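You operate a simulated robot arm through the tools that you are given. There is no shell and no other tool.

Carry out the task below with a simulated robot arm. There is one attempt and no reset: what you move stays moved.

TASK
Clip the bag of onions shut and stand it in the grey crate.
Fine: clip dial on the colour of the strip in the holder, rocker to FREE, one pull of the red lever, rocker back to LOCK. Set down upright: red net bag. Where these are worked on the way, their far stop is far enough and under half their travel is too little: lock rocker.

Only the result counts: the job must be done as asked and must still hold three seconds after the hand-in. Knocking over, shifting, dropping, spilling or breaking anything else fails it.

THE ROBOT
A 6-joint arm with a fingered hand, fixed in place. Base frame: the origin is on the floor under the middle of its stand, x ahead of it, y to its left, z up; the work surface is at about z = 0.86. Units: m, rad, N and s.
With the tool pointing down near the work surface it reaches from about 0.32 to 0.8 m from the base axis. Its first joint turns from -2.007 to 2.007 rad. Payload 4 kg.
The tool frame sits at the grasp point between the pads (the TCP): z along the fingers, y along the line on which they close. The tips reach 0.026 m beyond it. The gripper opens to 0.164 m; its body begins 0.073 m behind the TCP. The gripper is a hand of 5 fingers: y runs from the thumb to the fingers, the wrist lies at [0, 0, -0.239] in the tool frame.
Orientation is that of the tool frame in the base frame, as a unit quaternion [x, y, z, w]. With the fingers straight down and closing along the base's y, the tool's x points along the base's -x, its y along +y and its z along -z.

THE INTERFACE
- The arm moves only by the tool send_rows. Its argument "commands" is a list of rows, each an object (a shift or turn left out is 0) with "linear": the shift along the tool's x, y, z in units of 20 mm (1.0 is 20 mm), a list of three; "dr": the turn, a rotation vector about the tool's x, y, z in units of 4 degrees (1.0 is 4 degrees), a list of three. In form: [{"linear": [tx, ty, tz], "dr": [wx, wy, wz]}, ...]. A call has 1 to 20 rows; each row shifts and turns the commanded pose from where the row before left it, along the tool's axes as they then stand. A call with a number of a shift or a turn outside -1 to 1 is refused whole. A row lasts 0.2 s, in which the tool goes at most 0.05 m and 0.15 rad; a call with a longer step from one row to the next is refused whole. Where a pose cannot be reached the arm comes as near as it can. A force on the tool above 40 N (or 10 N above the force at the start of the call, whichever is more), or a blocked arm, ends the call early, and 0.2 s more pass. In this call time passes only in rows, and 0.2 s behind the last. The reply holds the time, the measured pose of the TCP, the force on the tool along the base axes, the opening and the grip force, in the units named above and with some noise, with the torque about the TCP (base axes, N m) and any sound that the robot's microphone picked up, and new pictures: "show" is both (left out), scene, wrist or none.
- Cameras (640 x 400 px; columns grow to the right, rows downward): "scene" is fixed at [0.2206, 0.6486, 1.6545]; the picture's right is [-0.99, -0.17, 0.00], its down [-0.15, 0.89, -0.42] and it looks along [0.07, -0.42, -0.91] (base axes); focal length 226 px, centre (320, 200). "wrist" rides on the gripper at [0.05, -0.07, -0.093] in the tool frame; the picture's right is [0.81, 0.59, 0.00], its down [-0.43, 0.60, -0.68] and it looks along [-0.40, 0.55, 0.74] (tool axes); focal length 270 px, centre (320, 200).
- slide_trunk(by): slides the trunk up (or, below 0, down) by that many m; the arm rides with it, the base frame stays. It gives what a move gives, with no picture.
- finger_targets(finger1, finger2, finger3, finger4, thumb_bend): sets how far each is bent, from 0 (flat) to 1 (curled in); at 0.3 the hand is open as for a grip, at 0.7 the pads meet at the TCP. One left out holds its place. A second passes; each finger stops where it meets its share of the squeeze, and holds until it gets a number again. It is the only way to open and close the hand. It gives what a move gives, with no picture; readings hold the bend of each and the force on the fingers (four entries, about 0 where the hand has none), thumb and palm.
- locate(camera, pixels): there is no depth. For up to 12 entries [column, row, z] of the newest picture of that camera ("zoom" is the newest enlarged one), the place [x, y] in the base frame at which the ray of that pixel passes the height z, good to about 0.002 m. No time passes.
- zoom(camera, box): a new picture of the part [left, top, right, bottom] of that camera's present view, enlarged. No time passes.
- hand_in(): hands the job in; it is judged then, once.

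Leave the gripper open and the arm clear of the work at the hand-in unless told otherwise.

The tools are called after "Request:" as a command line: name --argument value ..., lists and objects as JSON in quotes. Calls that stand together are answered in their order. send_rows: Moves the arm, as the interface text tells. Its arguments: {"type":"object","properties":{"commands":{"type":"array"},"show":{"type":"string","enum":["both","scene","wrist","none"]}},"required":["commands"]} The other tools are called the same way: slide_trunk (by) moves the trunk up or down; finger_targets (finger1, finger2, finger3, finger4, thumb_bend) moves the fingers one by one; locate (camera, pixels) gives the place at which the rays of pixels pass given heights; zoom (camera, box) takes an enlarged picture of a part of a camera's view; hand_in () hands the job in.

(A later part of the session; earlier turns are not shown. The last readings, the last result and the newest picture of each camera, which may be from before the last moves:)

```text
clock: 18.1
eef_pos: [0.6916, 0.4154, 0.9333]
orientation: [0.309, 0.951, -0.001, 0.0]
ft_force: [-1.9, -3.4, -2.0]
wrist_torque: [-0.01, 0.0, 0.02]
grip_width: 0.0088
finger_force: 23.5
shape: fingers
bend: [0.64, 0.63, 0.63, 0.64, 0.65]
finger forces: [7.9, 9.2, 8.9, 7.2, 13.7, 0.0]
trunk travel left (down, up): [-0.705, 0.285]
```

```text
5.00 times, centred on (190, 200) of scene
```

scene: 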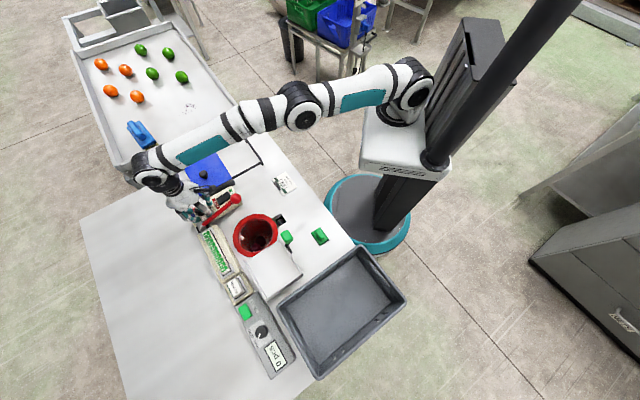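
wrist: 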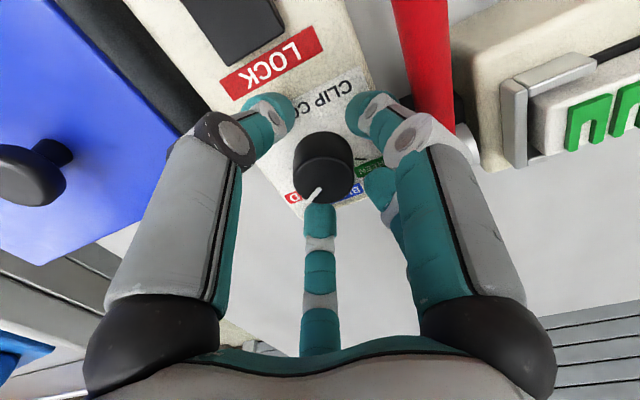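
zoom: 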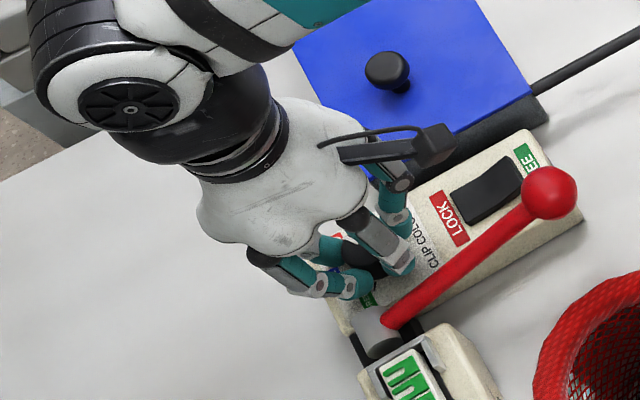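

Good grip: about 8–14 N on each finger. I turn the dial counter-clockwise (tool z negative), 40° first, and check.

Request:
send_rows --commands '[{"dr": [0, 0, -1]}, {"dr": [0, 0, -1]}, {"dr": [0, 0, -1]}, {"dr": [0, 0, -1]}, {"dr": [0, 0, -1]}, {"dr": [0, 0, -1]}, {"dr": [0, 0, -1]}, {"dr": [0, 0, -1]}, {"dr": [0, 0, -1]}, {"dr": [0, 0, -1]}]' --show "wrist"

Request:
zoom --camera "scene" --box '[140, 160, 240, 240]'

Request:
zoom --camera "wrist" --box '[220, 60, 420, 220]'

```text
clock: 20.3
eef_pos: [0.6928, 0.4146, 0.9337]
orientation: [-0.034, 0.999, -0.001, 0.0]
ft_force: [4.9, -2.2, -4.9]
wrist_torque: [0.01, -0.13, -0.02]
grip_width: 0.0085
finger_force: 23.3
shape: fingers
bend: [0.64, 0.63, 0.63, 0.64, 0.65]
finger forces: [6.7, 8.0, 9.3, 8.5, 13.1, 0.0]
trunk travel left (down, up): [-0.705, 0.285]
```

wrist: 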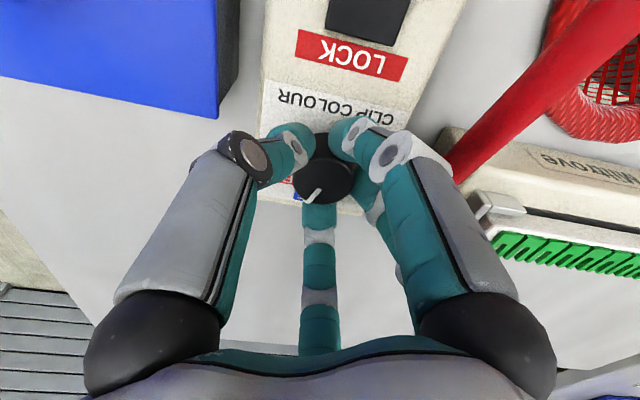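

```text
5.00 times, centred on (190, 200) of scene
```

zoom: 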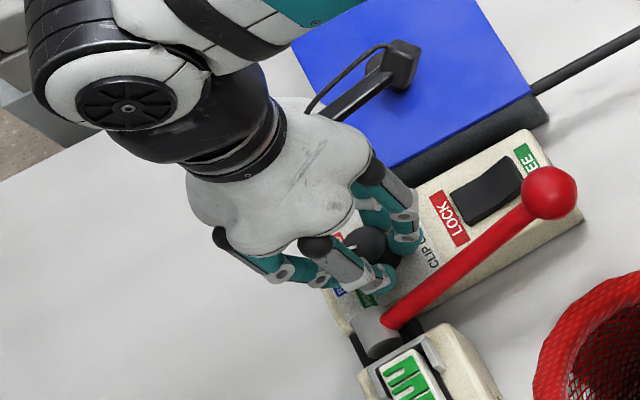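

```text
2.50 times, centred on (320, 140) of wrist
```

zoom: 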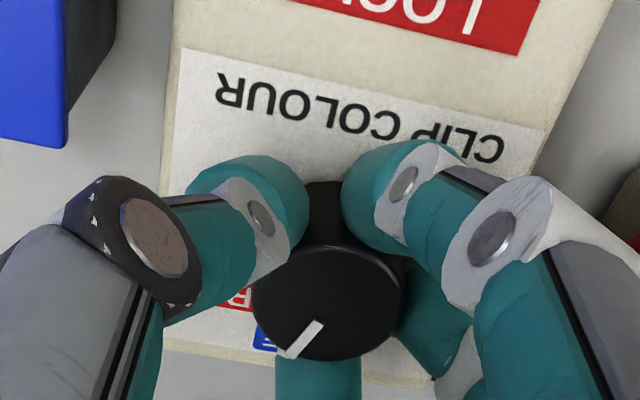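

The pointer turned with the hand. I continue another 40°.

Request:
send_rows --commands '[{"dr": [0, 0, -1]}, {"dr": [0, 0, -1]}, {"dr": [0, 0, -1]}, {"dr": [0, 0, -1]}, {"dr": [0, 0, -1]}, {"dr": [0, 0, -1]}, {"dr": [0, 0, -1]}, {"dr": [0, 0, -1]}, {"dr": [0, 0, -1]}, {"dr": [0, 0, -1]}]' --show "wrist"

Request:
zoom --camera "scene" --box '[140, 160, 240, 240]'

Request:
zoom --camera "wrist" --box '[220, 60, 420, 220]'

```text
clock: 22.5
eef_pos: [0.6935, 0.4149, 0.9345]
orientation: [-0.376, 0.927, -0.001, 0.0]
ft_force: [15.8, 0.8, -0.8]
wrist_torque: [0.03, -0.43, -0.06]
grip_width: 0.0084
finger_force: 24.7
shape: fingers
bend: [0.64, 0.63, 0.63, 0.63, 0.65]
finger forces: [6.1, 6.7, 9.2, 10.5, 17.3, 0.1]
trunk travel left (down, up): [-0.705, 0.285]
```

wrist: 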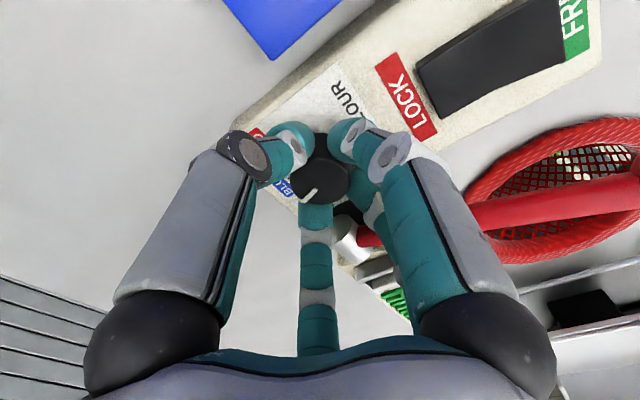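

```text
5.00 times, centred on (190, 200) of scene
```

zoom: 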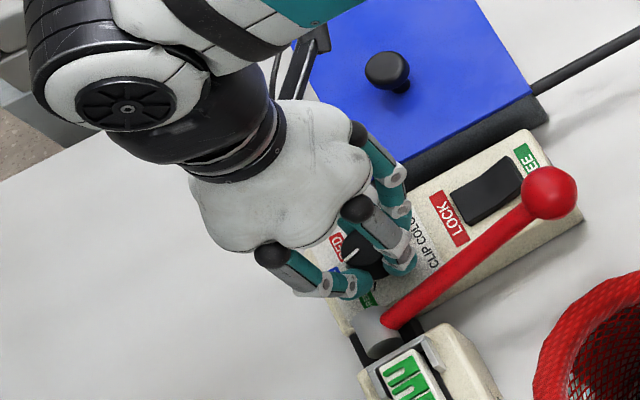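

```text
2.50 times, centred on (320, 140) of wrist
```

zoom: 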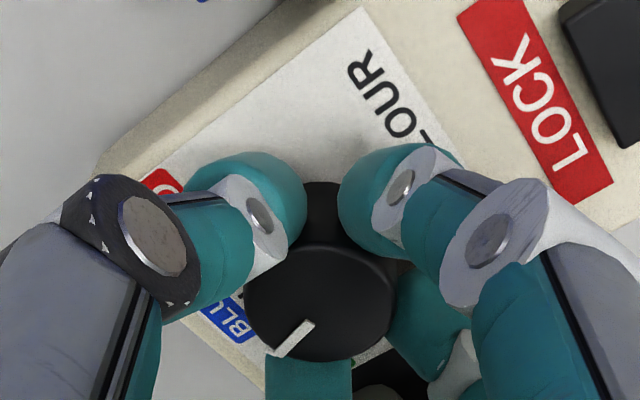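

80° done and the pointer still follows. Lateral force is about 16 N, still fine. I turn another 32°.

Request:
send_rows --commands '[{"dr": [0, 0, -1]}, {"dr": [0, 0, -1]}, {"dr": [0, 0, -1]}, {"dr": [0, 0, -1]}, {"dr": [0, 0, -1]}, {"dr": [0, 0, -1]}, {"dr": [0, 0, -1]}, {"dr": [0, 0, -1]}]' --show "wrist"

Request:
zoom --camera "scene" --box '[165, 190, 235, 240]'

Request:
zoom --camera "wrist" --box '[220, 60, 420, 220]'

```text
clock: 24.3
eef_pos: [0.6935, 0.4162, 0.9354]
orientation: [-0.616, 0.788, 0.0, 0.0]
ft_force: [20.4, 5.6, 1.9]
wrist_torque: [0.19, -0.57, -0.01]
grip_width: 0.0084
finger_force: 26.0
shape: fingers
bend: [0.64, 0.64, 0.63, 0.63, 0.65]
finger forces: [7.5, 5.7, 7.8, 11.5, 19.9, 0.1]
trunk travel left (down, up): [-0.705, 0.285]
```

wrist: 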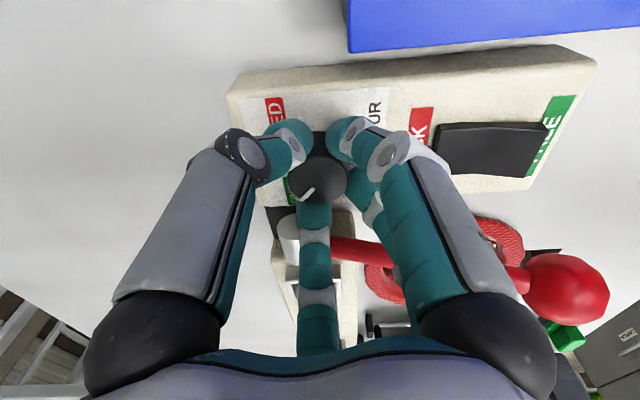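

```text
8.00 times, centred on (200, 215) of scene
```

zoom: 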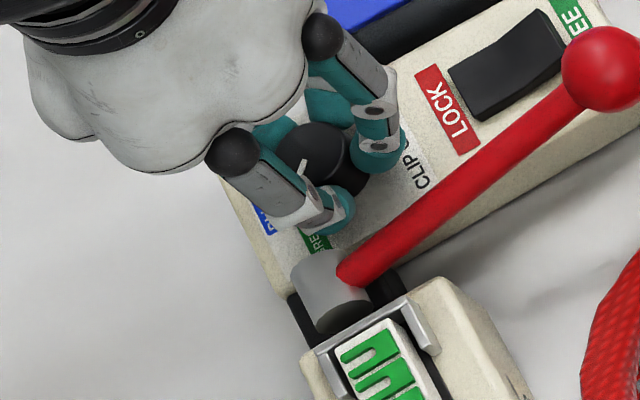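

```text
2.50 times, centred on (320, 140) of wrist
```

zoom: 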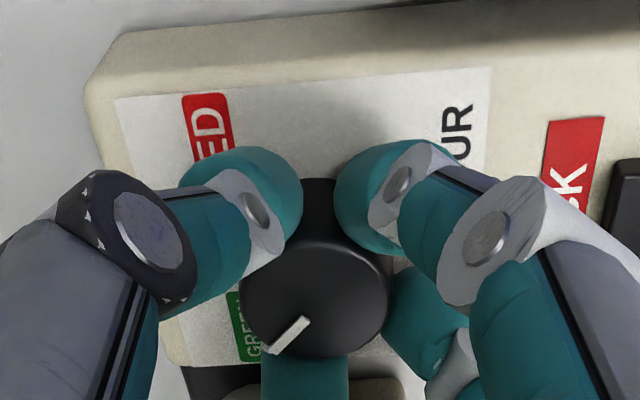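

The pointer is now near GREEN. I measure its direction against the label and tick.

Request:
locate --camera "zoom" --pixels '[[305, 320, 0.92], [272, 350, 0.92], [315, 300, 0.92], [240, 300, 0.92], [390, 300, 0.92], [245, 325, 0.9], [232, 293, 0.9], [238, 360, 0.9], [208, 120, 0.9]]'

Request:
zoom --camera "wrist" --box '[270, 140, 350, 210]'

```text
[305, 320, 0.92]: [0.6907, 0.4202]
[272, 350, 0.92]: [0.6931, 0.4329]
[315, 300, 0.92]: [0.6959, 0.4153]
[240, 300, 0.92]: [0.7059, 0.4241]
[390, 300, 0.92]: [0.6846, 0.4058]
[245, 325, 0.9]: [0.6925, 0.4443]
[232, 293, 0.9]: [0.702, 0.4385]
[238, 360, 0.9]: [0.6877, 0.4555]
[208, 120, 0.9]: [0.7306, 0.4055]
```

```text
5.71 times, centred on (310, 175) of wrist
```

zoom: 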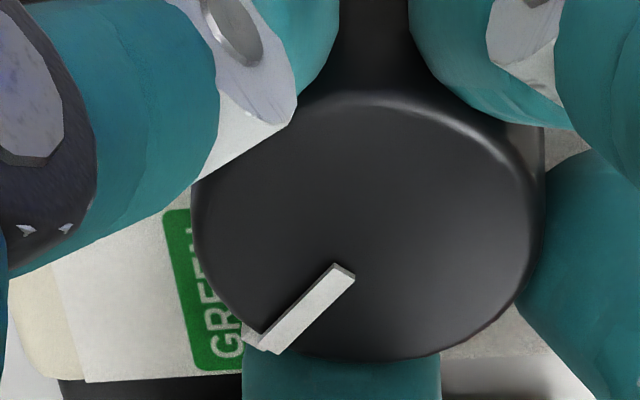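

Request:
locate --camera "zoom" --pixels '[[366, 228, 0.92], [192, 215, 0.92], [545, 215, 0.92], [366, 90, 0.92], [366, 360, 0.92], [343, 272, 0.922], [262, 347, 0.922], [332, 264, 0.922], [252, 340, 0.922], [354, 275, 0.922], [165, 215, 0.9], [205, 370, 0.9]]'

```text
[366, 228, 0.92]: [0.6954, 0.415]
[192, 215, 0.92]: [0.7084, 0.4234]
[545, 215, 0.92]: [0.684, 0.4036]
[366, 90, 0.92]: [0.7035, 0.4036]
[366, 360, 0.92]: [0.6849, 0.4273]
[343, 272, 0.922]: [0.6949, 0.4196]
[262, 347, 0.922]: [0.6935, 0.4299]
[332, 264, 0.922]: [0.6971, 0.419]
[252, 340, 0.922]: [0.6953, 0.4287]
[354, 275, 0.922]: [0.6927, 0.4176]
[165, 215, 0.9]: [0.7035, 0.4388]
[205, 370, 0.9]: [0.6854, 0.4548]
```

The pointer is at azimuth about 95°, while the GREEN tick is at about 103–107°. I turn 8° more.

Request:
send_rows --commands '[{"dr": [0, 0, -1]}, {"dr": [0, 0, -1]}]' --show "wrist"

Request:
zoom --camera "wrist" --box '[270, 140, 350, 210]'

```text
clock: 24.9
eef_pos: [0.6927, 0.4159, 0.9344]
orientation: [-0.67, 0.743, 0.001, 0.001]
ft_force: [19.9, 7.3, 5.1]
wrist_torque: [0.2, -0.56, 0.0]
grip_width: 0.0083
finger_force: 27.2
shape: fingers
bend: [0.64, 0.64, 0.63, 0.63, 0.65]
finger forces: [8.1, 5.8, 7.7, 11.5, 20.5, 0.1]
trunk travel left (down, up): [-0.705, 0.285]
```

wrist: 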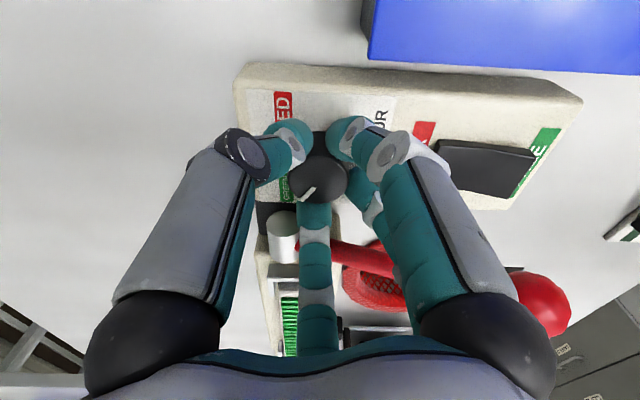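

```text
5.71 times, centred on (310, 175) of wrist
```

zoom: 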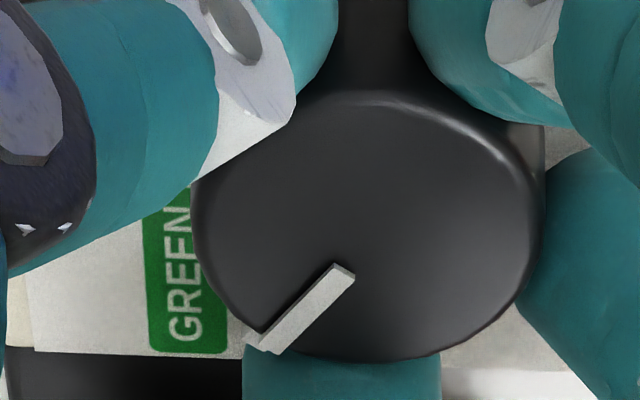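

No slip: the pointer keeps its place in the hand. I release slightly (0.59), rise 12 cm, and check the dial.

Request:
finger_targets --finger1 0.595 --finger2 0.595 --finger3 0.595 --finger4 0.595 --thumb_bend 0.595

Request:
send_rows --commands '[{"linear": [0, 0, -0.5]}, {"linear": [0, 0, -1]}, {"linear": [0, 0, -1]}, {"linear": [0, 0, -1]}, {"linear": [0, 0, -1]}, {"linear": [0, 0, -1]}, {"linear": [0, 0, -1]}]' --show "both"

Request:
zoom --camera "scene" --box '[180, 185, 260, 235]'

Request:
zoom --camera "wrist" --box '[240, 30, 400, 150]'

```text
clock: 25.9
eef_pos: [0.6915, 0.4152, 0.9339]
orientation: [-0.669, 0.743, 0.0, 0.0]
ft_force: [0.6, 0.7, 0.9]
wrist_torque: [0.01, -0.02, -0.02]
grip_width: 0.0197
finger_force: 0.0
shape: fingers
bend: [0.59, 0.59, 0.59, 0.59, 0.59]
finger forces: [0.0, 0.1, 0.1, 0.0, 0.0, 0.0]
trunk travel left (down, up): [-0.705, 0.285]
```

```text
clock: 27.5
eef_pos: [0.6715, 0.4021, 1.0565]
orientation: [-0.668, 0.744, -0.001, 0.003]
ft_force: [0.3, -0.3, 1.2]
wrist_torque: [0.04, 0.01, 0.03]
grip_width: 0.0197
finger_force: 0.0
shape: fingers
bend: [0.59, 0.59, 0.59, 0.59, 0.59]
finger forces: [0.0, 0.0, 0.0, 0.0, 0.1, 0.0]
out of reach, approached as far as the arm can: row 4, 5, 6, 7
trunk travel left (down, up): [-0.705, 0.285]
```

scene: 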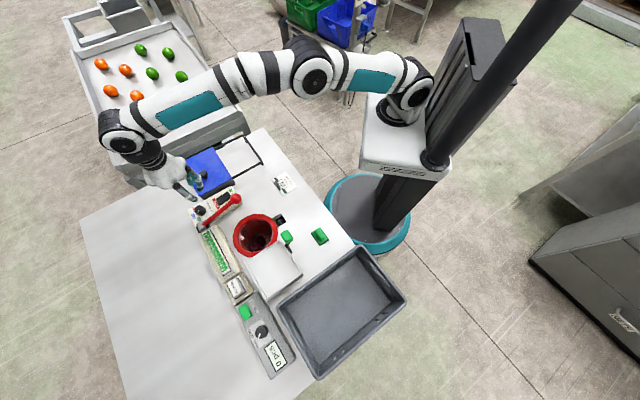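
wrist: 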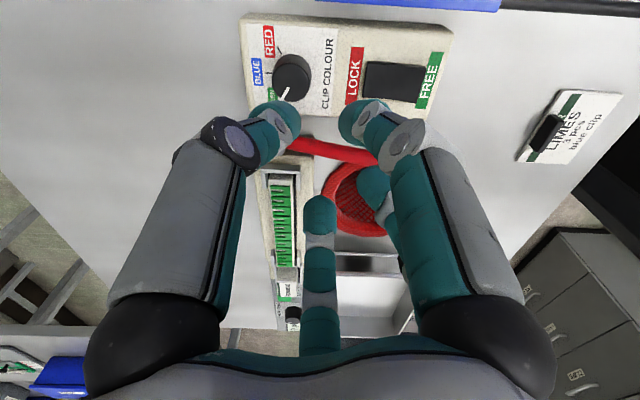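

```text
8.00 times, centred on (220, 210) of scene
```

zoom: 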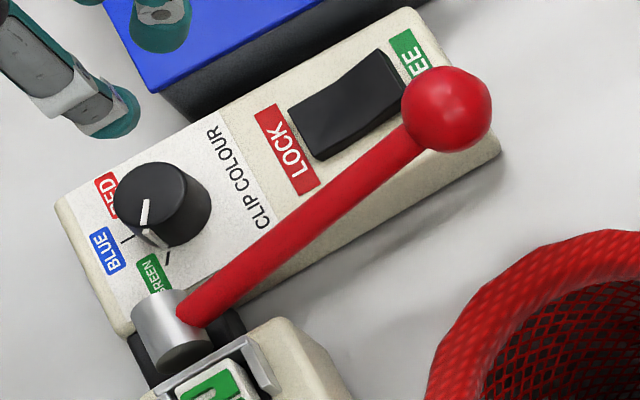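

```text
3.33 times, centred on (320, 90) of wrist
```

zoom: 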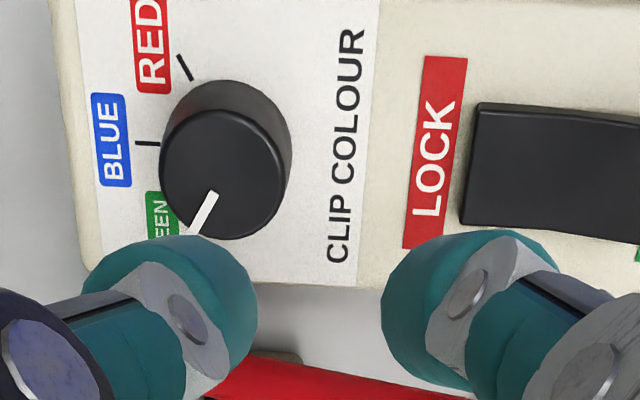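

The white pointer's side mark now ends right at the GREEN tick in the scene view. I zoom closer to be sure.

Request:
zoom --camera "scene" --box '[188, 200, 220, 220]'

```text
16.00 times, centred on (204, 210) of scene
```

zoom: 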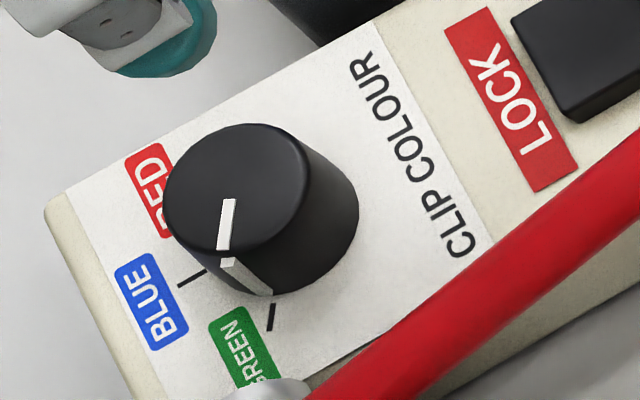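

Request:
locate --camera "zoom" --pixels '[[275, 305, 0.9], [270, 330, 0.9], [203, 270, 0.9], [179, 285, 0.9], [266, 294, 0.9], [231, 200, 0.922], [223, 248, 0.922], [226, 259, 0.92], [170, 200, 0.92], [307, 175, 0.92], [237, 123, 0.92], [232, 255, 0.92]]'

```text
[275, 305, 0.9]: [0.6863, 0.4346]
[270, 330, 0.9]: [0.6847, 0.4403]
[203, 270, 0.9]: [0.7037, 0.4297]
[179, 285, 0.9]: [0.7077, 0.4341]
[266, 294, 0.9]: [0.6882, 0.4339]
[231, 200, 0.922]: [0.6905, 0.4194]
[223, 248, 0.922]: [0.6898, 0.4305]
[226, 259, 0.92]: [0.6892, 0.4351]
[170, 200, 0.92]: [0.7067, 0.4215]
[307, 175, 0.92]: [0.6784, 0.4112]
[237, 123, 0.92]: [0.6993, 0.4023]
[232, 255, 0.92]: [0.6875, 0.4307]
```

By measurement the pointer is at about 97–100° and the GREEN tick at about 106°. That is inside the GREEN sector, but I want it closer, so I go back down and re-grip to turn about 9° more.

Request:
send_rows --commands '[{"linear": [0, 0, 1]}, {"linear": [0, 0, 1]}, {"linear": [0, 0, 1]}, {"linear": [0, 0, 0.9]}, {"linear": [-0.77, -0.93, 0]}]' --show "wrist"

```text
clock: 28.7
eef_pos: [0.6932, 0.4132, 0.9769]
orientation: [-0.67, 0.743, 0.0, 0.001]
ft_force: [0.2, 0.6, 0.0]
wrist_torque: [-0.01, 0.0, 0.02]
grip_width: 0.0198
finger_force: 0.1
shape: fingers
bend: [0.59, 0.59, 0.59, 0.59, 0.59]
finger forces: [0.0, 0.1, 0.0, 0.0, 0.0, 0.0]
trunk travel left (down, up): [-0.705, 0.285]
```

wrist: 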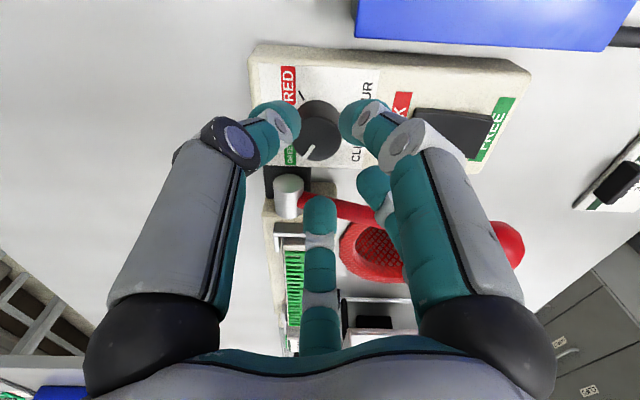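

I trim the position by about 1 mm and descend onto the knob.

Request:
send_rows --commands '[{"linear": [-0.06, 0.06, 0.5]}, {"linear": [0, 0, 0.6]}, {"linear": [0, 0, 0.6]}, {"linear": [0, 0, 0.45]}]' --show "wrist"

Request:
finger_targets --finger1 0.75 --finger2 0.75 --finger3 0.75 --finger4 0.75 --thumb_bend 0.75

Request:
zoom --camera "wrist" --box '[270, 140, 350, 210]'

```text
clock: 29.7
eef_pos: [0.693, 0.4167, 0.9343]
orientation: [-0.669, 0.743, -0.001, 0.0]
ft_force: [0.0, 0.1, -0.2]
wrist_torque: [0.02, -0.02, 0.0]
grip_width: 0.02
finger_force: 0.0
shape: fingers
bend: [0.59, 0.59, 0.59, 0.59, 0.59]
finger forces: [0.0, 0.1, 0.0, 0.0, 0.0, 0.0]
trunk travel left (down, up): [-0.705, 0.285]
```

wrist: 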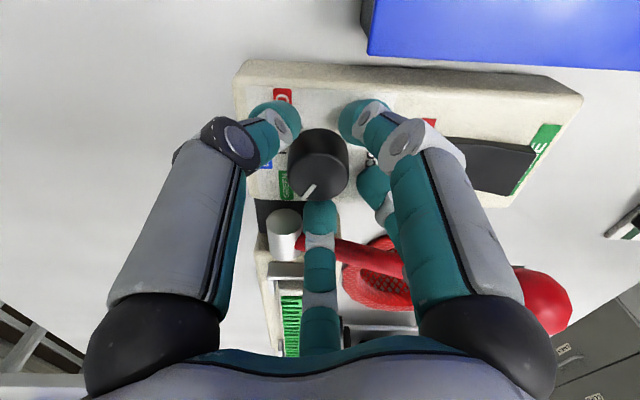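

```text
clock: 30.7
eef_pos: [0.6927, 0.4165, 0.9347]
orientation: [-0.669, 0.743, 0.0, 0.0]
ft_force: [6.6, 1.2, 0.0]
wrist_torque: [0.06, -0.18, 0.0]
grip_width: 0.0101
finger_force: 24.4
shape: fingers
bend: [0.64, 0.64, 0.63, 0.63, 0.64]
finger forces: [7.6, 8.6, 8.8, 8.2, 16.2, 0.0]
trunk travel left (down, up): [-0.705, 0.285]
```

```text
5.71 times, centred on (310, 175) of wrist
```

zoom: 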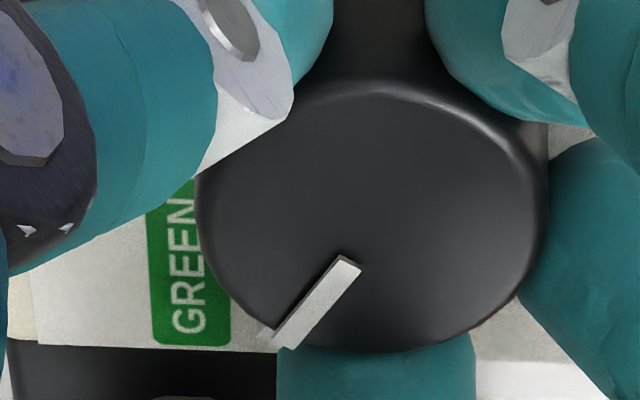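

Gripped again. I turn 12° more counter-clockwise.

Request:
send_rows --commands '[{"dr": [0, 0, -1]}, {"dr": [0, 0, -1]}, {"dr": [0, 0, -0.8]}]' --show "wrist"

Request:
zoom --camera "wrist" --box '[270, 140, 350, 210]'

```text
clock: 31.5
eef_pos: [0.6939, 0.4146, 0.9339]
orientation: [0.738, -0.675, -0.001, 0.001]
ft_force: [5.8, -2.8, -2.1]
wrist_torque: [-0.04, -0.12, -0.3]
grip_width: 0.0111
finger_force: 24.8
shape: fingers
bend: [0.64, 0.64, 0.63, 0.63, 0.64]
finger forces: [6.3, 7.3, 9.8, 9.8, 16.3, 0.0]
trunk travel left (down, up): [-0.705, 0.285]
```

wrist: 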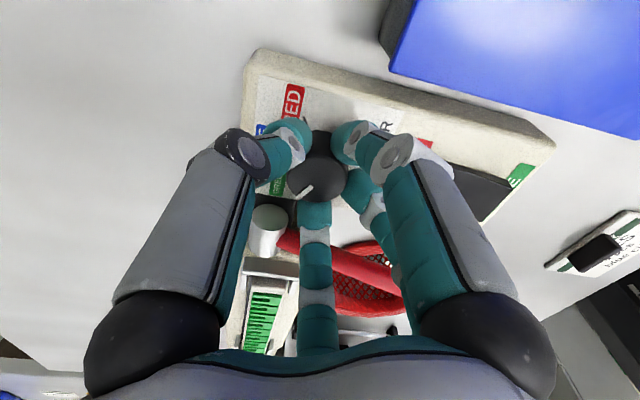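

```text
5.71 times, centred on (310, 175) of wrist
```

zoom: 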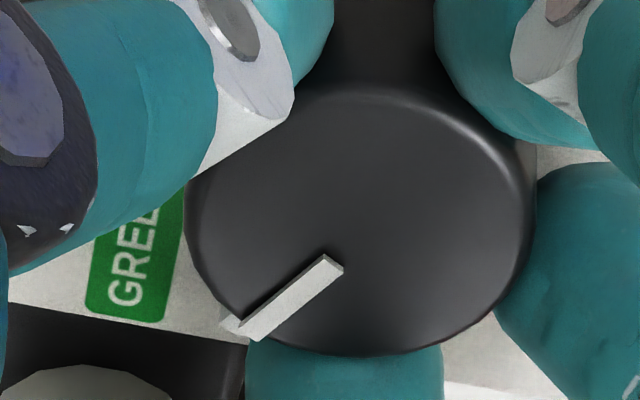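

There is now a torque of −0.3 N m about z and some slip, which looks like the dial's end stop. I release, rise and check.

Request:
finger_targets --finger1 0.595 --finger2 0.595 --finger3 0.595 --finger4 0.595 --thumb_bend 0.595

Request:
send_rows --commands '[{"linear": [0, 0, -0.5]}, {"linear": [0, 0, -1]}, {"linear": [0, 0, -1]}, {"linear": [0, 0, -1]}, {"linear": [0, 0, -1]}, {"linear": [0, 0, -1]}, {"linear": [0, 0, -1]}]' --show "both"

Request:
zoom --camera "scene" --box '[188, 200, 220, 220]'

```text
clock: 32.5
eef_pos: [0.691, 0.417, 0.9351]
orientation: [0.739, -0.674, 0.0, 0.0]
ft_force: [0.4, 0.0, -0.7]
wrist_torque: [0.01, 0.02, 0.02]
grip_width: 0.0198
finger_force: 0.1
shape: fingers
bend: [0.59, 0.59, 0.59, 0.59, 0.59]
finger forces: [0.1, 0.0, 0.0, 0.1, 0.0, 0.0]
trunk travel left (down, up): [-0.705, 0.285]
```

```text
clock: 34.1
eef_pos: [0.6695, 0.4029, 1.0574]
orientation: [0.738, -0.675, 0.0, -0.002]
ft_force: [-0.4, 0.6, -0.3]
wrist_torque: [0.01, 0.02, 0.01]
grip_width: 0.0199
finger_force: 0.1
shape: fingers
bend: [0.59, 0.59, 0.59, 0.59, 0.59]
finger forces: [0.1, 0.1, 0.1, 0.0, 0.0, 0.0]
out of reach, approached as far as the arm can: row 3, 4, 5, 6, 7
trunk travel left (down, up): [-0.705, 0.285]
```

scene: 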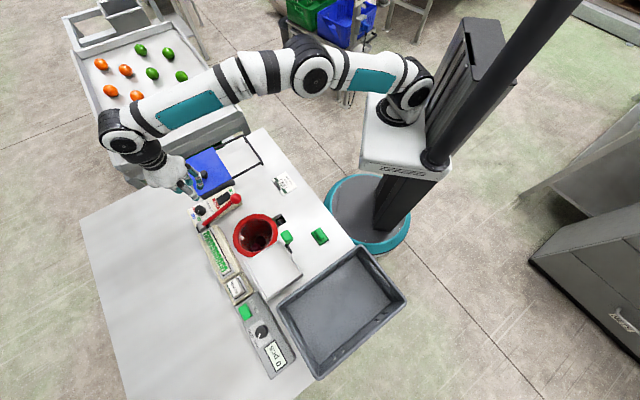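
wrist: 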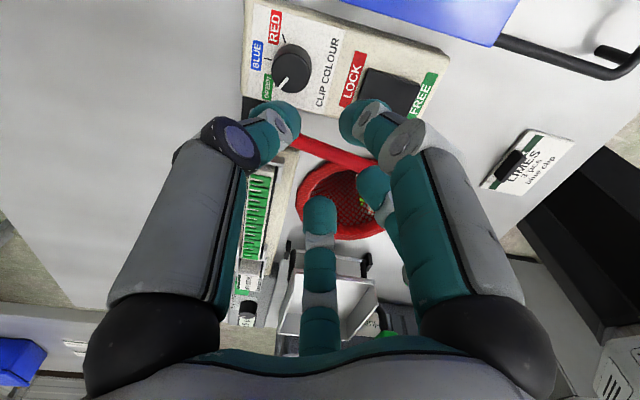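

```text
16.00 times, centred on (204, 210) of scene
```

zoom: 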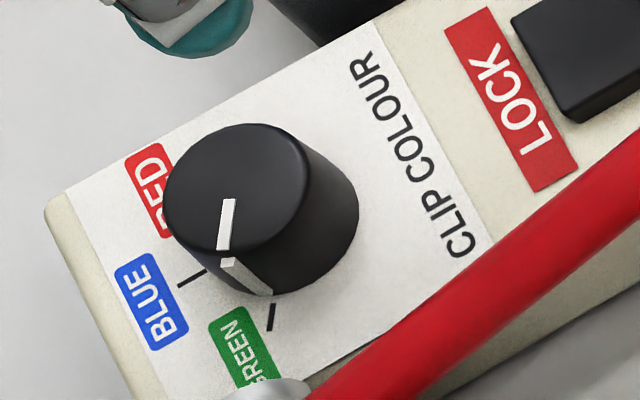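

The pointer is exactly where it was, so it sits on its GREEN stop/detent. The dial is done. I noticed something greenish in the bag near wrist pixel (365, 205), so I zoom there.

Request:
zoom --camera "wrist" --box '[280, 150, 410, 250]'

Request:
zoom --camera "scene" --box '[225, 205, 305, 255]'

```text
4.00 times, centred on (345, 200) of wrist
```

zoom: 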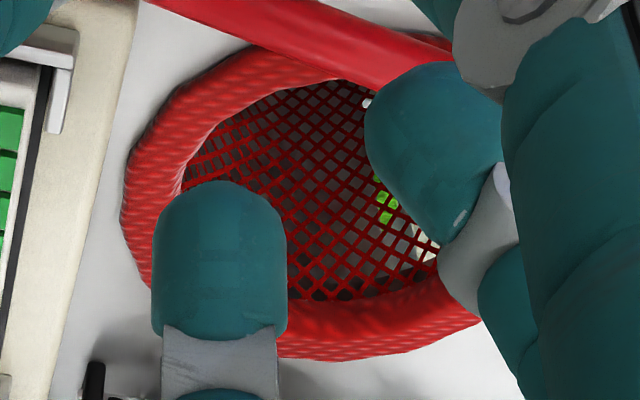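

```text
8.00 times, centred on (265, 230) of scene
```

zoom: 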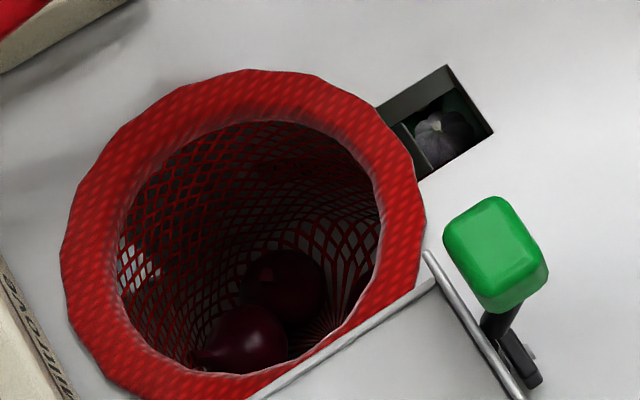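

Those are only things seen through the net below the bench. Next is the rocker; I zoom in on it to locate the FREE end.

Request:
zoom --camera "scene" --box '[208, 186, 248, 211]'

Request:
zoom --camera "wrist" --box '[325, 40, 455, 130]'

```text
16.00 times, centred on (228, 198) of scene
```

zoom: 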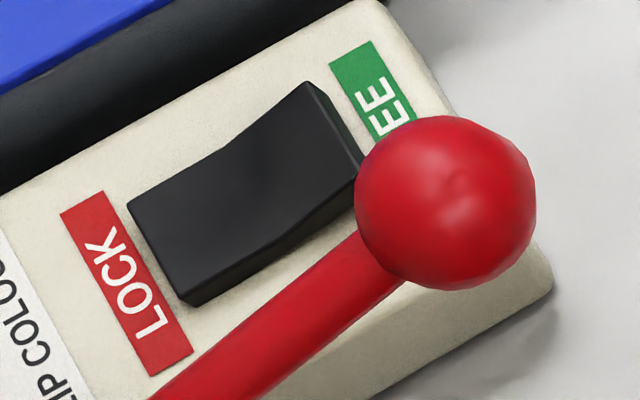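

```text
4.44 times, centred on (390, 85) of wrist
```

zoom: 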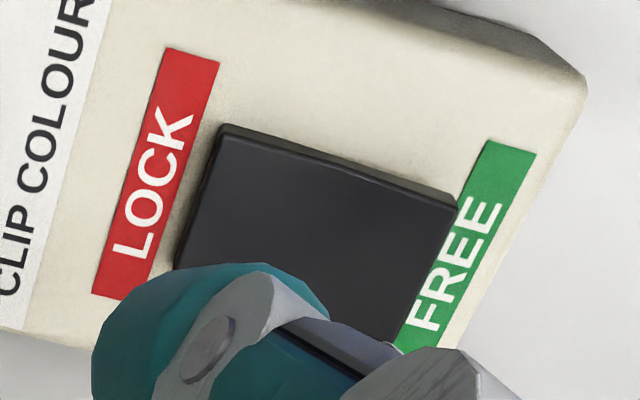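

Request:
locate --camera "wrist" --pixels '[[367.5, 68.5, 0.91], [420.5, 86, 0.92], [420.5, 86, 0.91], [356, 100, 0.91], [408, 116, 0.92]]'

Request:
zoom --camera "scene" --box '[208, 186, 248, 211]'

Request:
locate --camera "zoom" --pixels '[[128, 205, 0.91], [185, 297, 0.91], [308, 82, 0.92], [365, 165, 0.92], [308, 82, 0.93], [240, 180, 0.91], [445, 200, 0.955], [60, 215, 0.9], [152, 375, 0.9], [330, 63, 0.9], [385, 145, 0.9], [550, 285, 0.89]]'

```text
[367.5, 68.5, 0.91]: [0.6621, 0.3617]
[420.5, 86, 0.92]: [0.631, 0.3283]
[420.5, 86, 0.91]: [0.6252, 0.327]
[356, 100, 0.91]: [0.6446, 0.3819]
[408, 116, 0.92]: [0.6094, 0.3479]
```

```text
16.00 times, centred on (228, 198) of scene
```

zoom: 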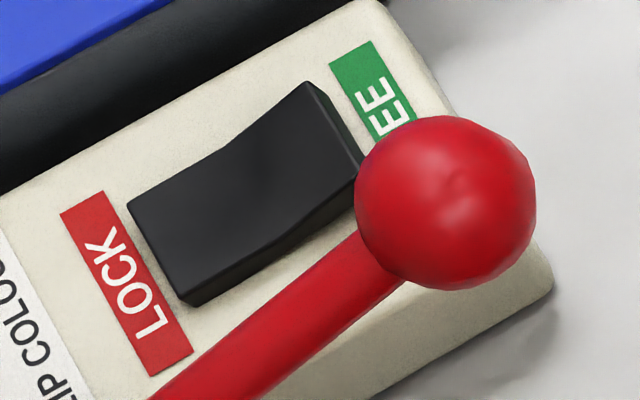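

```text
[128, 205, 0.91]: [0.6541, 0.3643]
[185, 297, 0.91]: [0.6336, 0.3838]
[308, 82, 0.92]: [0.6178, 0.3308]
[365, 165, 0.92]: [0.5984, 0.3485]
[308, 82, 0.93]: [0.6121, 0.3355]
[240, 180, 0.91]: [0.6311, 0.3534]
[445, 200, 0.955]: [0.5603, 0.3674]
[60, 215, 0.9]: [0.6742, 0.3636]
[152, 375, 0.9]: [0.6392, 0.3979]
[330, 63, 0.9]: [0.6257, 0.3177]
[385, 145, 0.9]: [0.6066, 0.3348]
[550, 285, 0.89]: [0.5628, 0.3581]
```

The rocker's FREE end is centred near (0.615, 0.335, 0.908) and the lever ball is about 65 mm away from there. I close the fingers into a cone, move above the FREE end, turn so a finger gap faces the ball, and tilt the hand 15° away from the ball.

Request:
finger_targets --finger1 0.7 --finger2 0.7 --finger3 0.7 --finger4 0.7 --thumb_bend 0.7

Request:
send_rows --commands '[{"linear": [0.815, 0.568, 0]}, {"linear": [0.815, 0.568, 0]}, {"linear": [0.815, 0.568, 0]}, {"linear": [0.815, 0.568, 0]}, {"dr": [0, 0, 1]}, {"dr": [0, 0, 1]}, {"dr": [0, 0, 1]}, {"dr": [0, 0, 1]}, {"dr": [0, 0, 1]}, {"dr": [0, 0, 1]}, {"dr": [0, 0, 1]}, {"dr": [0, 0, 1]}, {"dr": [-0.94, 0, 0]}, {"dr": [-0.94, 0, 0]}, {"dr": [-0.94, 0, 0]}, {"dr": [-0.94, 0, 0]}]' --show "both"

Request:
zoom --camera "scene" --box '[160, 150, 260, 230]'

Request:
zoom --camera "wrist" --box '[220, 20, 420, 170]'

```text
clock: 35.1
eef_pos: [0.6703, 0.4026, 1.0573]
orientation: [0.738, -0.674, 0.001, -0.001]
ft_force: [0.0, 0.5, -1.0]
wrist_torque: [-0.05, 0.0, 0.03]
grip_width: 0.0
finger_force: 0.1
shape: fingers
bend: [0.68, 0.68, 0.68, 0.68, 0.69]
finger forces: [0.0, 0.0, 0.0, 0.1, 0.1, 0.1]
trunk travel left (down, up): [-0.705, 0.285]
```

```text
clock: 38.5
eef_pos: [0.6269, 0.3319, 1.054]
orientation: [-0.52, 0.844, 0.112, -0.066]
ft_force: [-0.2, 0.2, -0.3]
wrist_torque: [0.02, 0.02, 0.01]
grip_width: 0.0
finger_force: 0.0
shape: fingers
bend: [0.68, 0.68, 0.68, 0.68, 0.69]
finger forces: [0.0, 0.1, 0.0, 0.0, 0.0, 0.1]
out of reach, approached as far as the arm can: row 16
trunk travel left (down, up): [-0.705, 0.285]
```

scene: 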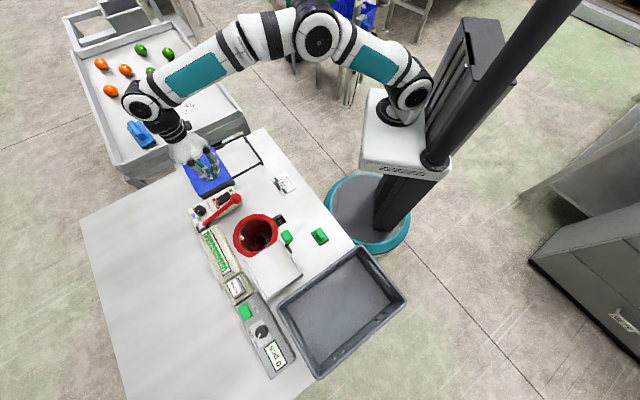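
wrist: 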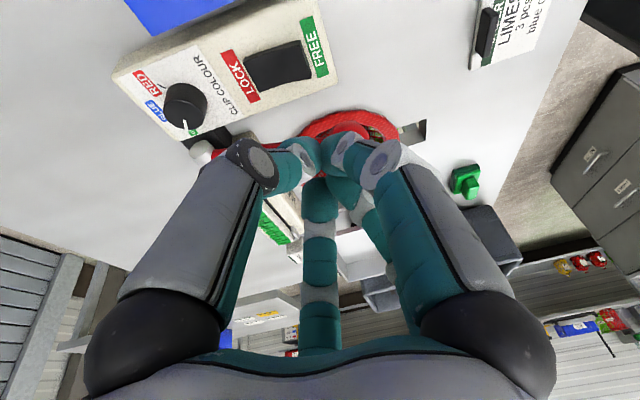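

```text
5.00 times, centred on (210, 190) of scene
```

zoom: 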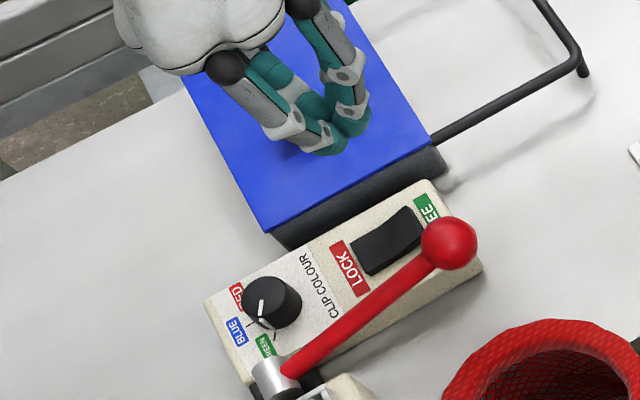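

```text
2.67 times, centred on (320, 95) of wrist
```

zoom: 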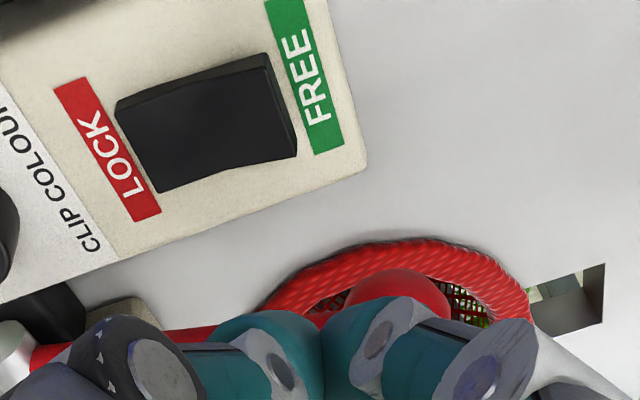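

The hand is tilted as planned, with tool z pointing (−0.23, 0.12, −0.965). I descend to about 2 cm above the FREE end.

Request:
send_rows --commands '[{"linear": [-0.02, -0.203, 0.842]}, {"linear": [-0.02, -0.203, 0.842]}, {"linear": [-0.02, -0.203, 0.842]}, {"linear": [-0.02, -0.203, 0.842]}, {"linear": [-0.02, -0.203, 0.842]}, {"linear": [-0.02, -0.203, 0.842]}]' --show "both"

Request:
zoom --camera "scene" --box '[190, 170, 254, 210]'

Request:
zoom --camera "wrist" --box '[220, 50, 420, 200]'

```text
clock: 39.9
eef_pos: [0.6261, 0.3357, 0.9496]
orientation: [-0.52, 0.844, 0.112, -0.068]
ft_force: [0.6, -0.5, -0.5]
wrist_torque: [-0.01, 0.01, 0.01]
grip_width: 0.0
finger_force: 0.1
shape: fingers
bend: [0.68, 0.68, 0.68, 0.68, 0.69]
finger forces: [0.0, 0.0, 0.0, 0.0, 0.1, 0.0]
trunk travel left (down, up): [-0.705, 0.285]
```

scene: 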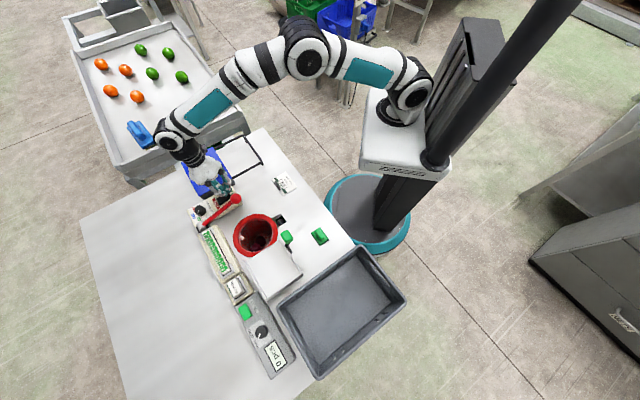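
wrist: 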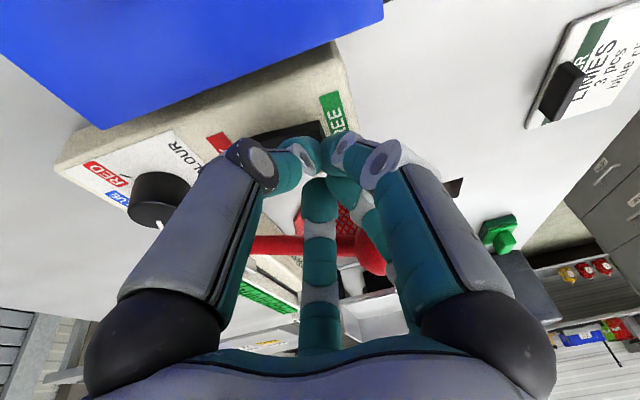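

```text
10.00 times, centred on (222, 190) of scene
```

zoom: 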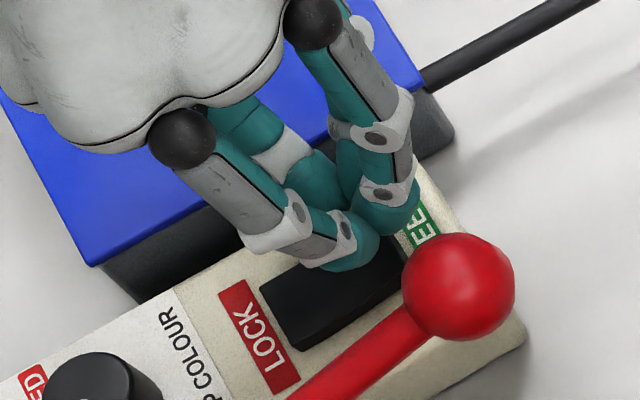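

```text
2.67 times, centred on (320, 125) of wrist
```

zoom: 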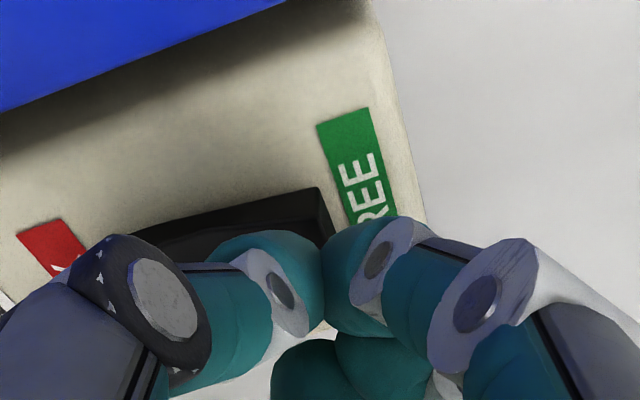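

The tips are just above the FREE end. I shift 5 mm towards the rocker's middle and come down 12 mm to near contact.

Request:
send_rows --commands '[{"linear": [-0.11, -0.13, 0.28]}, {"linear": [-0.11, -0.13, 0.27]}]' --show "none"

Request:
zoom --camera "scene" --box '[190, 170, 254, 210]'

Request:
zoom --camera "wrist" --box '[220, 50, 420, 200]'

```text
clock: 40.5
eef_pos: [0.6275, 0.3377, 0.9392]
orientation: [-0.52, 0.844, 0.111, -0.067]
ft_force: [-0.7, 0.3, 0.8]
wrist_torque: [0.0, -0.01, -0.02]
grip_width: 0.0001
finger_force: 0.0
shape: fingers
bend: [0.68, 0.68, 0.68, 0.68, 0.69]
finger forces: [0.0, 0.1, 0.0, 0.0, 0.0, 0.0]
trunk travel left (down, up): [-0.705, 0.285]
```

```text
10.00 times, centred on (222, 190) of scene
```

zoom: 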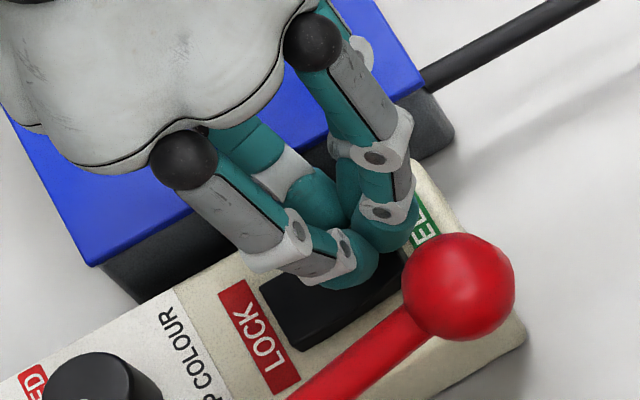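

```text
2.67 times, centred on (320, 125) of wrist
```

zoom: 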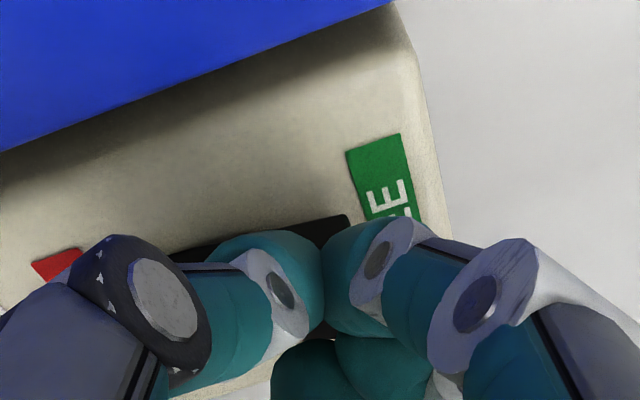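

The tips are about 6 mm above the rocker's FREE half. I press down 16 mm in small steps and watch the force.

Request:
send_rows --commands '[{"linear": [0, -0.0515, 0.193]}, {"linear": [0, -0.0515, 0.193]}, {"linear": [0, -0.0515, 0.193]}, {"linear": [0, -0.0515, 0.193]}]' --show "none"

Request:
zoom --camera "scene" --box '[190, 170, 254, 210]'

```text
clock: 41.5
eef_pos: [0.6314, 0.3373, 0.9319]
orientation: [-0.521, 0.844, 0.111, -0.063]
ft_force: [-4.2, -6.2, 20.0]
wrist_torque: [-0.1, 0.12, 0.0]
grip_width: 0.0
finger_force: 22.4
shape: fingers
bend: [0.68, 0.68, 0.68, 0.71, 0.71]
finger forces: [9.2, 0.1, 0.0, 17.2, 18.1, 0.0]
trunk travel left (down, up): [-0.705, 0.285]
stopped in row 4: the force on the tool passed its limit at 43 N (the readings are from after the stop); the commanded pose is now the measured one
```

```text
10.00 times, centred on (222, 190) of scene
```

zoom: 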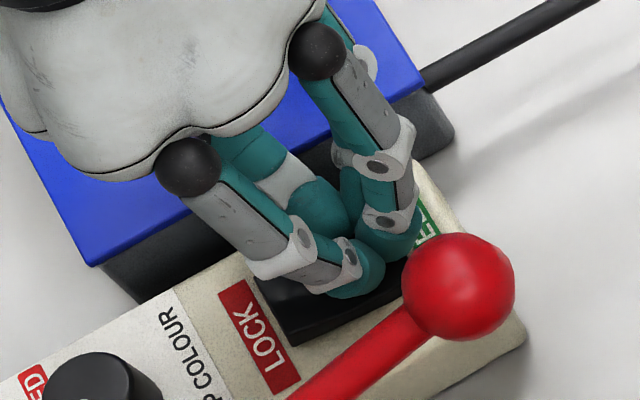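

The push stopped at 43 N. I back off 25 mm to see whether the rocker moved.

Request:
send_rows --commands '[{"linear": [0, 0.25, -0.9]}, {"linear": [0, 0.25, -0.9]}, {"linear": [0, 0.25, -0.9]}]' --show "none"

Request:
zoom --camera "scene" --box '[208, 186, 248, 211]'

Request:
zoom --camera "wrist" --box '[220, 20, 420, 170]'

```text
clock: 42.3
eef_pos: [0.6319, 0.339, 0.9851]
orientation: [-0.519, 0.845, 0.111, -0.064]
ft_force: [0.6, 1.2, 1.3]
wrist_torque: [0.02, 0.0, -0.01]
grip_width: 0.0
finger_force: 0.1
shape: fingers
bend: [0.68, 0.68, 0.68, 0.69, 0.69]
finger forces: [0.0, 0.1, 0.1, 0.0, 0.1, 0.1]
trunk travel left (down, up): [-0.705, 0.285]
```

```text
16.00 times, centred on (228, 198) of scene
```

zoom: 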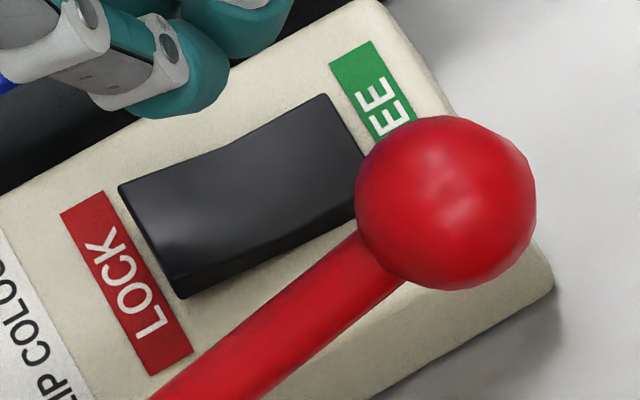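

```text
2.67 times, centred on (320, 95) of wrist
```

zoom: 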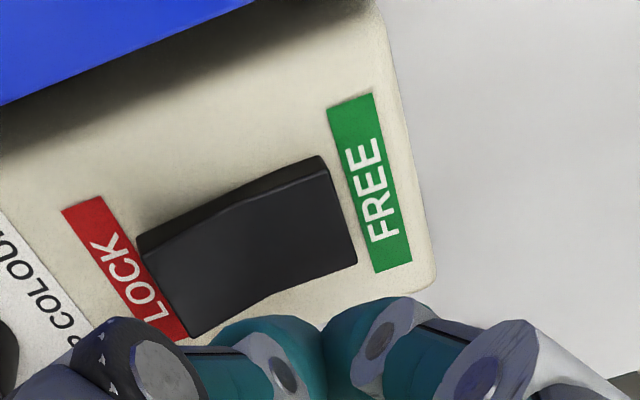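

The rocker moved: the LOCK end has risen and the FREE end is lower. I measure both ends to see if it has reached its far stop.

Request:
locate --camera "scene" --pixels '[[215.5, 197.06, 0.9], [215.5, 197.06, 0.91], [228.31, 191.44, 0.9], [228.31, 191.44, 0.91], [219.375, 204.1, 0.9], [219.375, 204.1, 0.91]]'

Request:
locate --camera "wrist" --pixels '[[251, 108.5, 0.9], [251, 108.5, 0.91], [320.5, 79, 0.9], [320.5, 79, 0.91], [335, 118, 0.9], [272, 147, 0.91]]'

Request:
zoom --camera "wrist" --box '[250, 60, 370, 150]'

```text
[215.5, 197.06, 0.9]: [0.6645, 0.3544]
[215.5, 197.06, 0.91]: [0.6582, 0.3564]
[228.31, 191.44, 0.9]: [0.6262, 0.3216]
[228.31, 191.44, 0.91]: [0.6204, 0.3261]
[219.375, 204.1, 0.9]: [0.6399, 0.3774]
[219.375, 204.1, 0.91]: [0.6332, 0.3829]
```

```text
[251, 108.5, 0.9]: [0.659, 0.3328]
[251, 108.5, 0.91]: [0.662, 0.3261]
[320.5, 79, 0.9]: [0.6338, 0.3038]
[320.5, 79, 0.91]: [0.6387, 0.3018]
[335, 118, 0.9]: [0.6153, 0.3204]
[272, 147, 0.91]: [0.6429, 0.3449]
```

```text
4.44 times, centred on (310, 105) of wrist
```

zoom: 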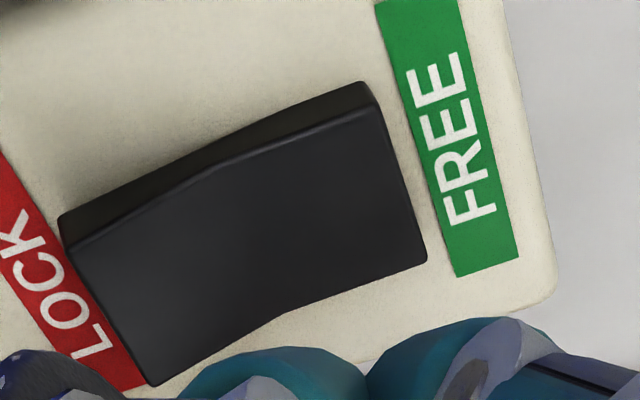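

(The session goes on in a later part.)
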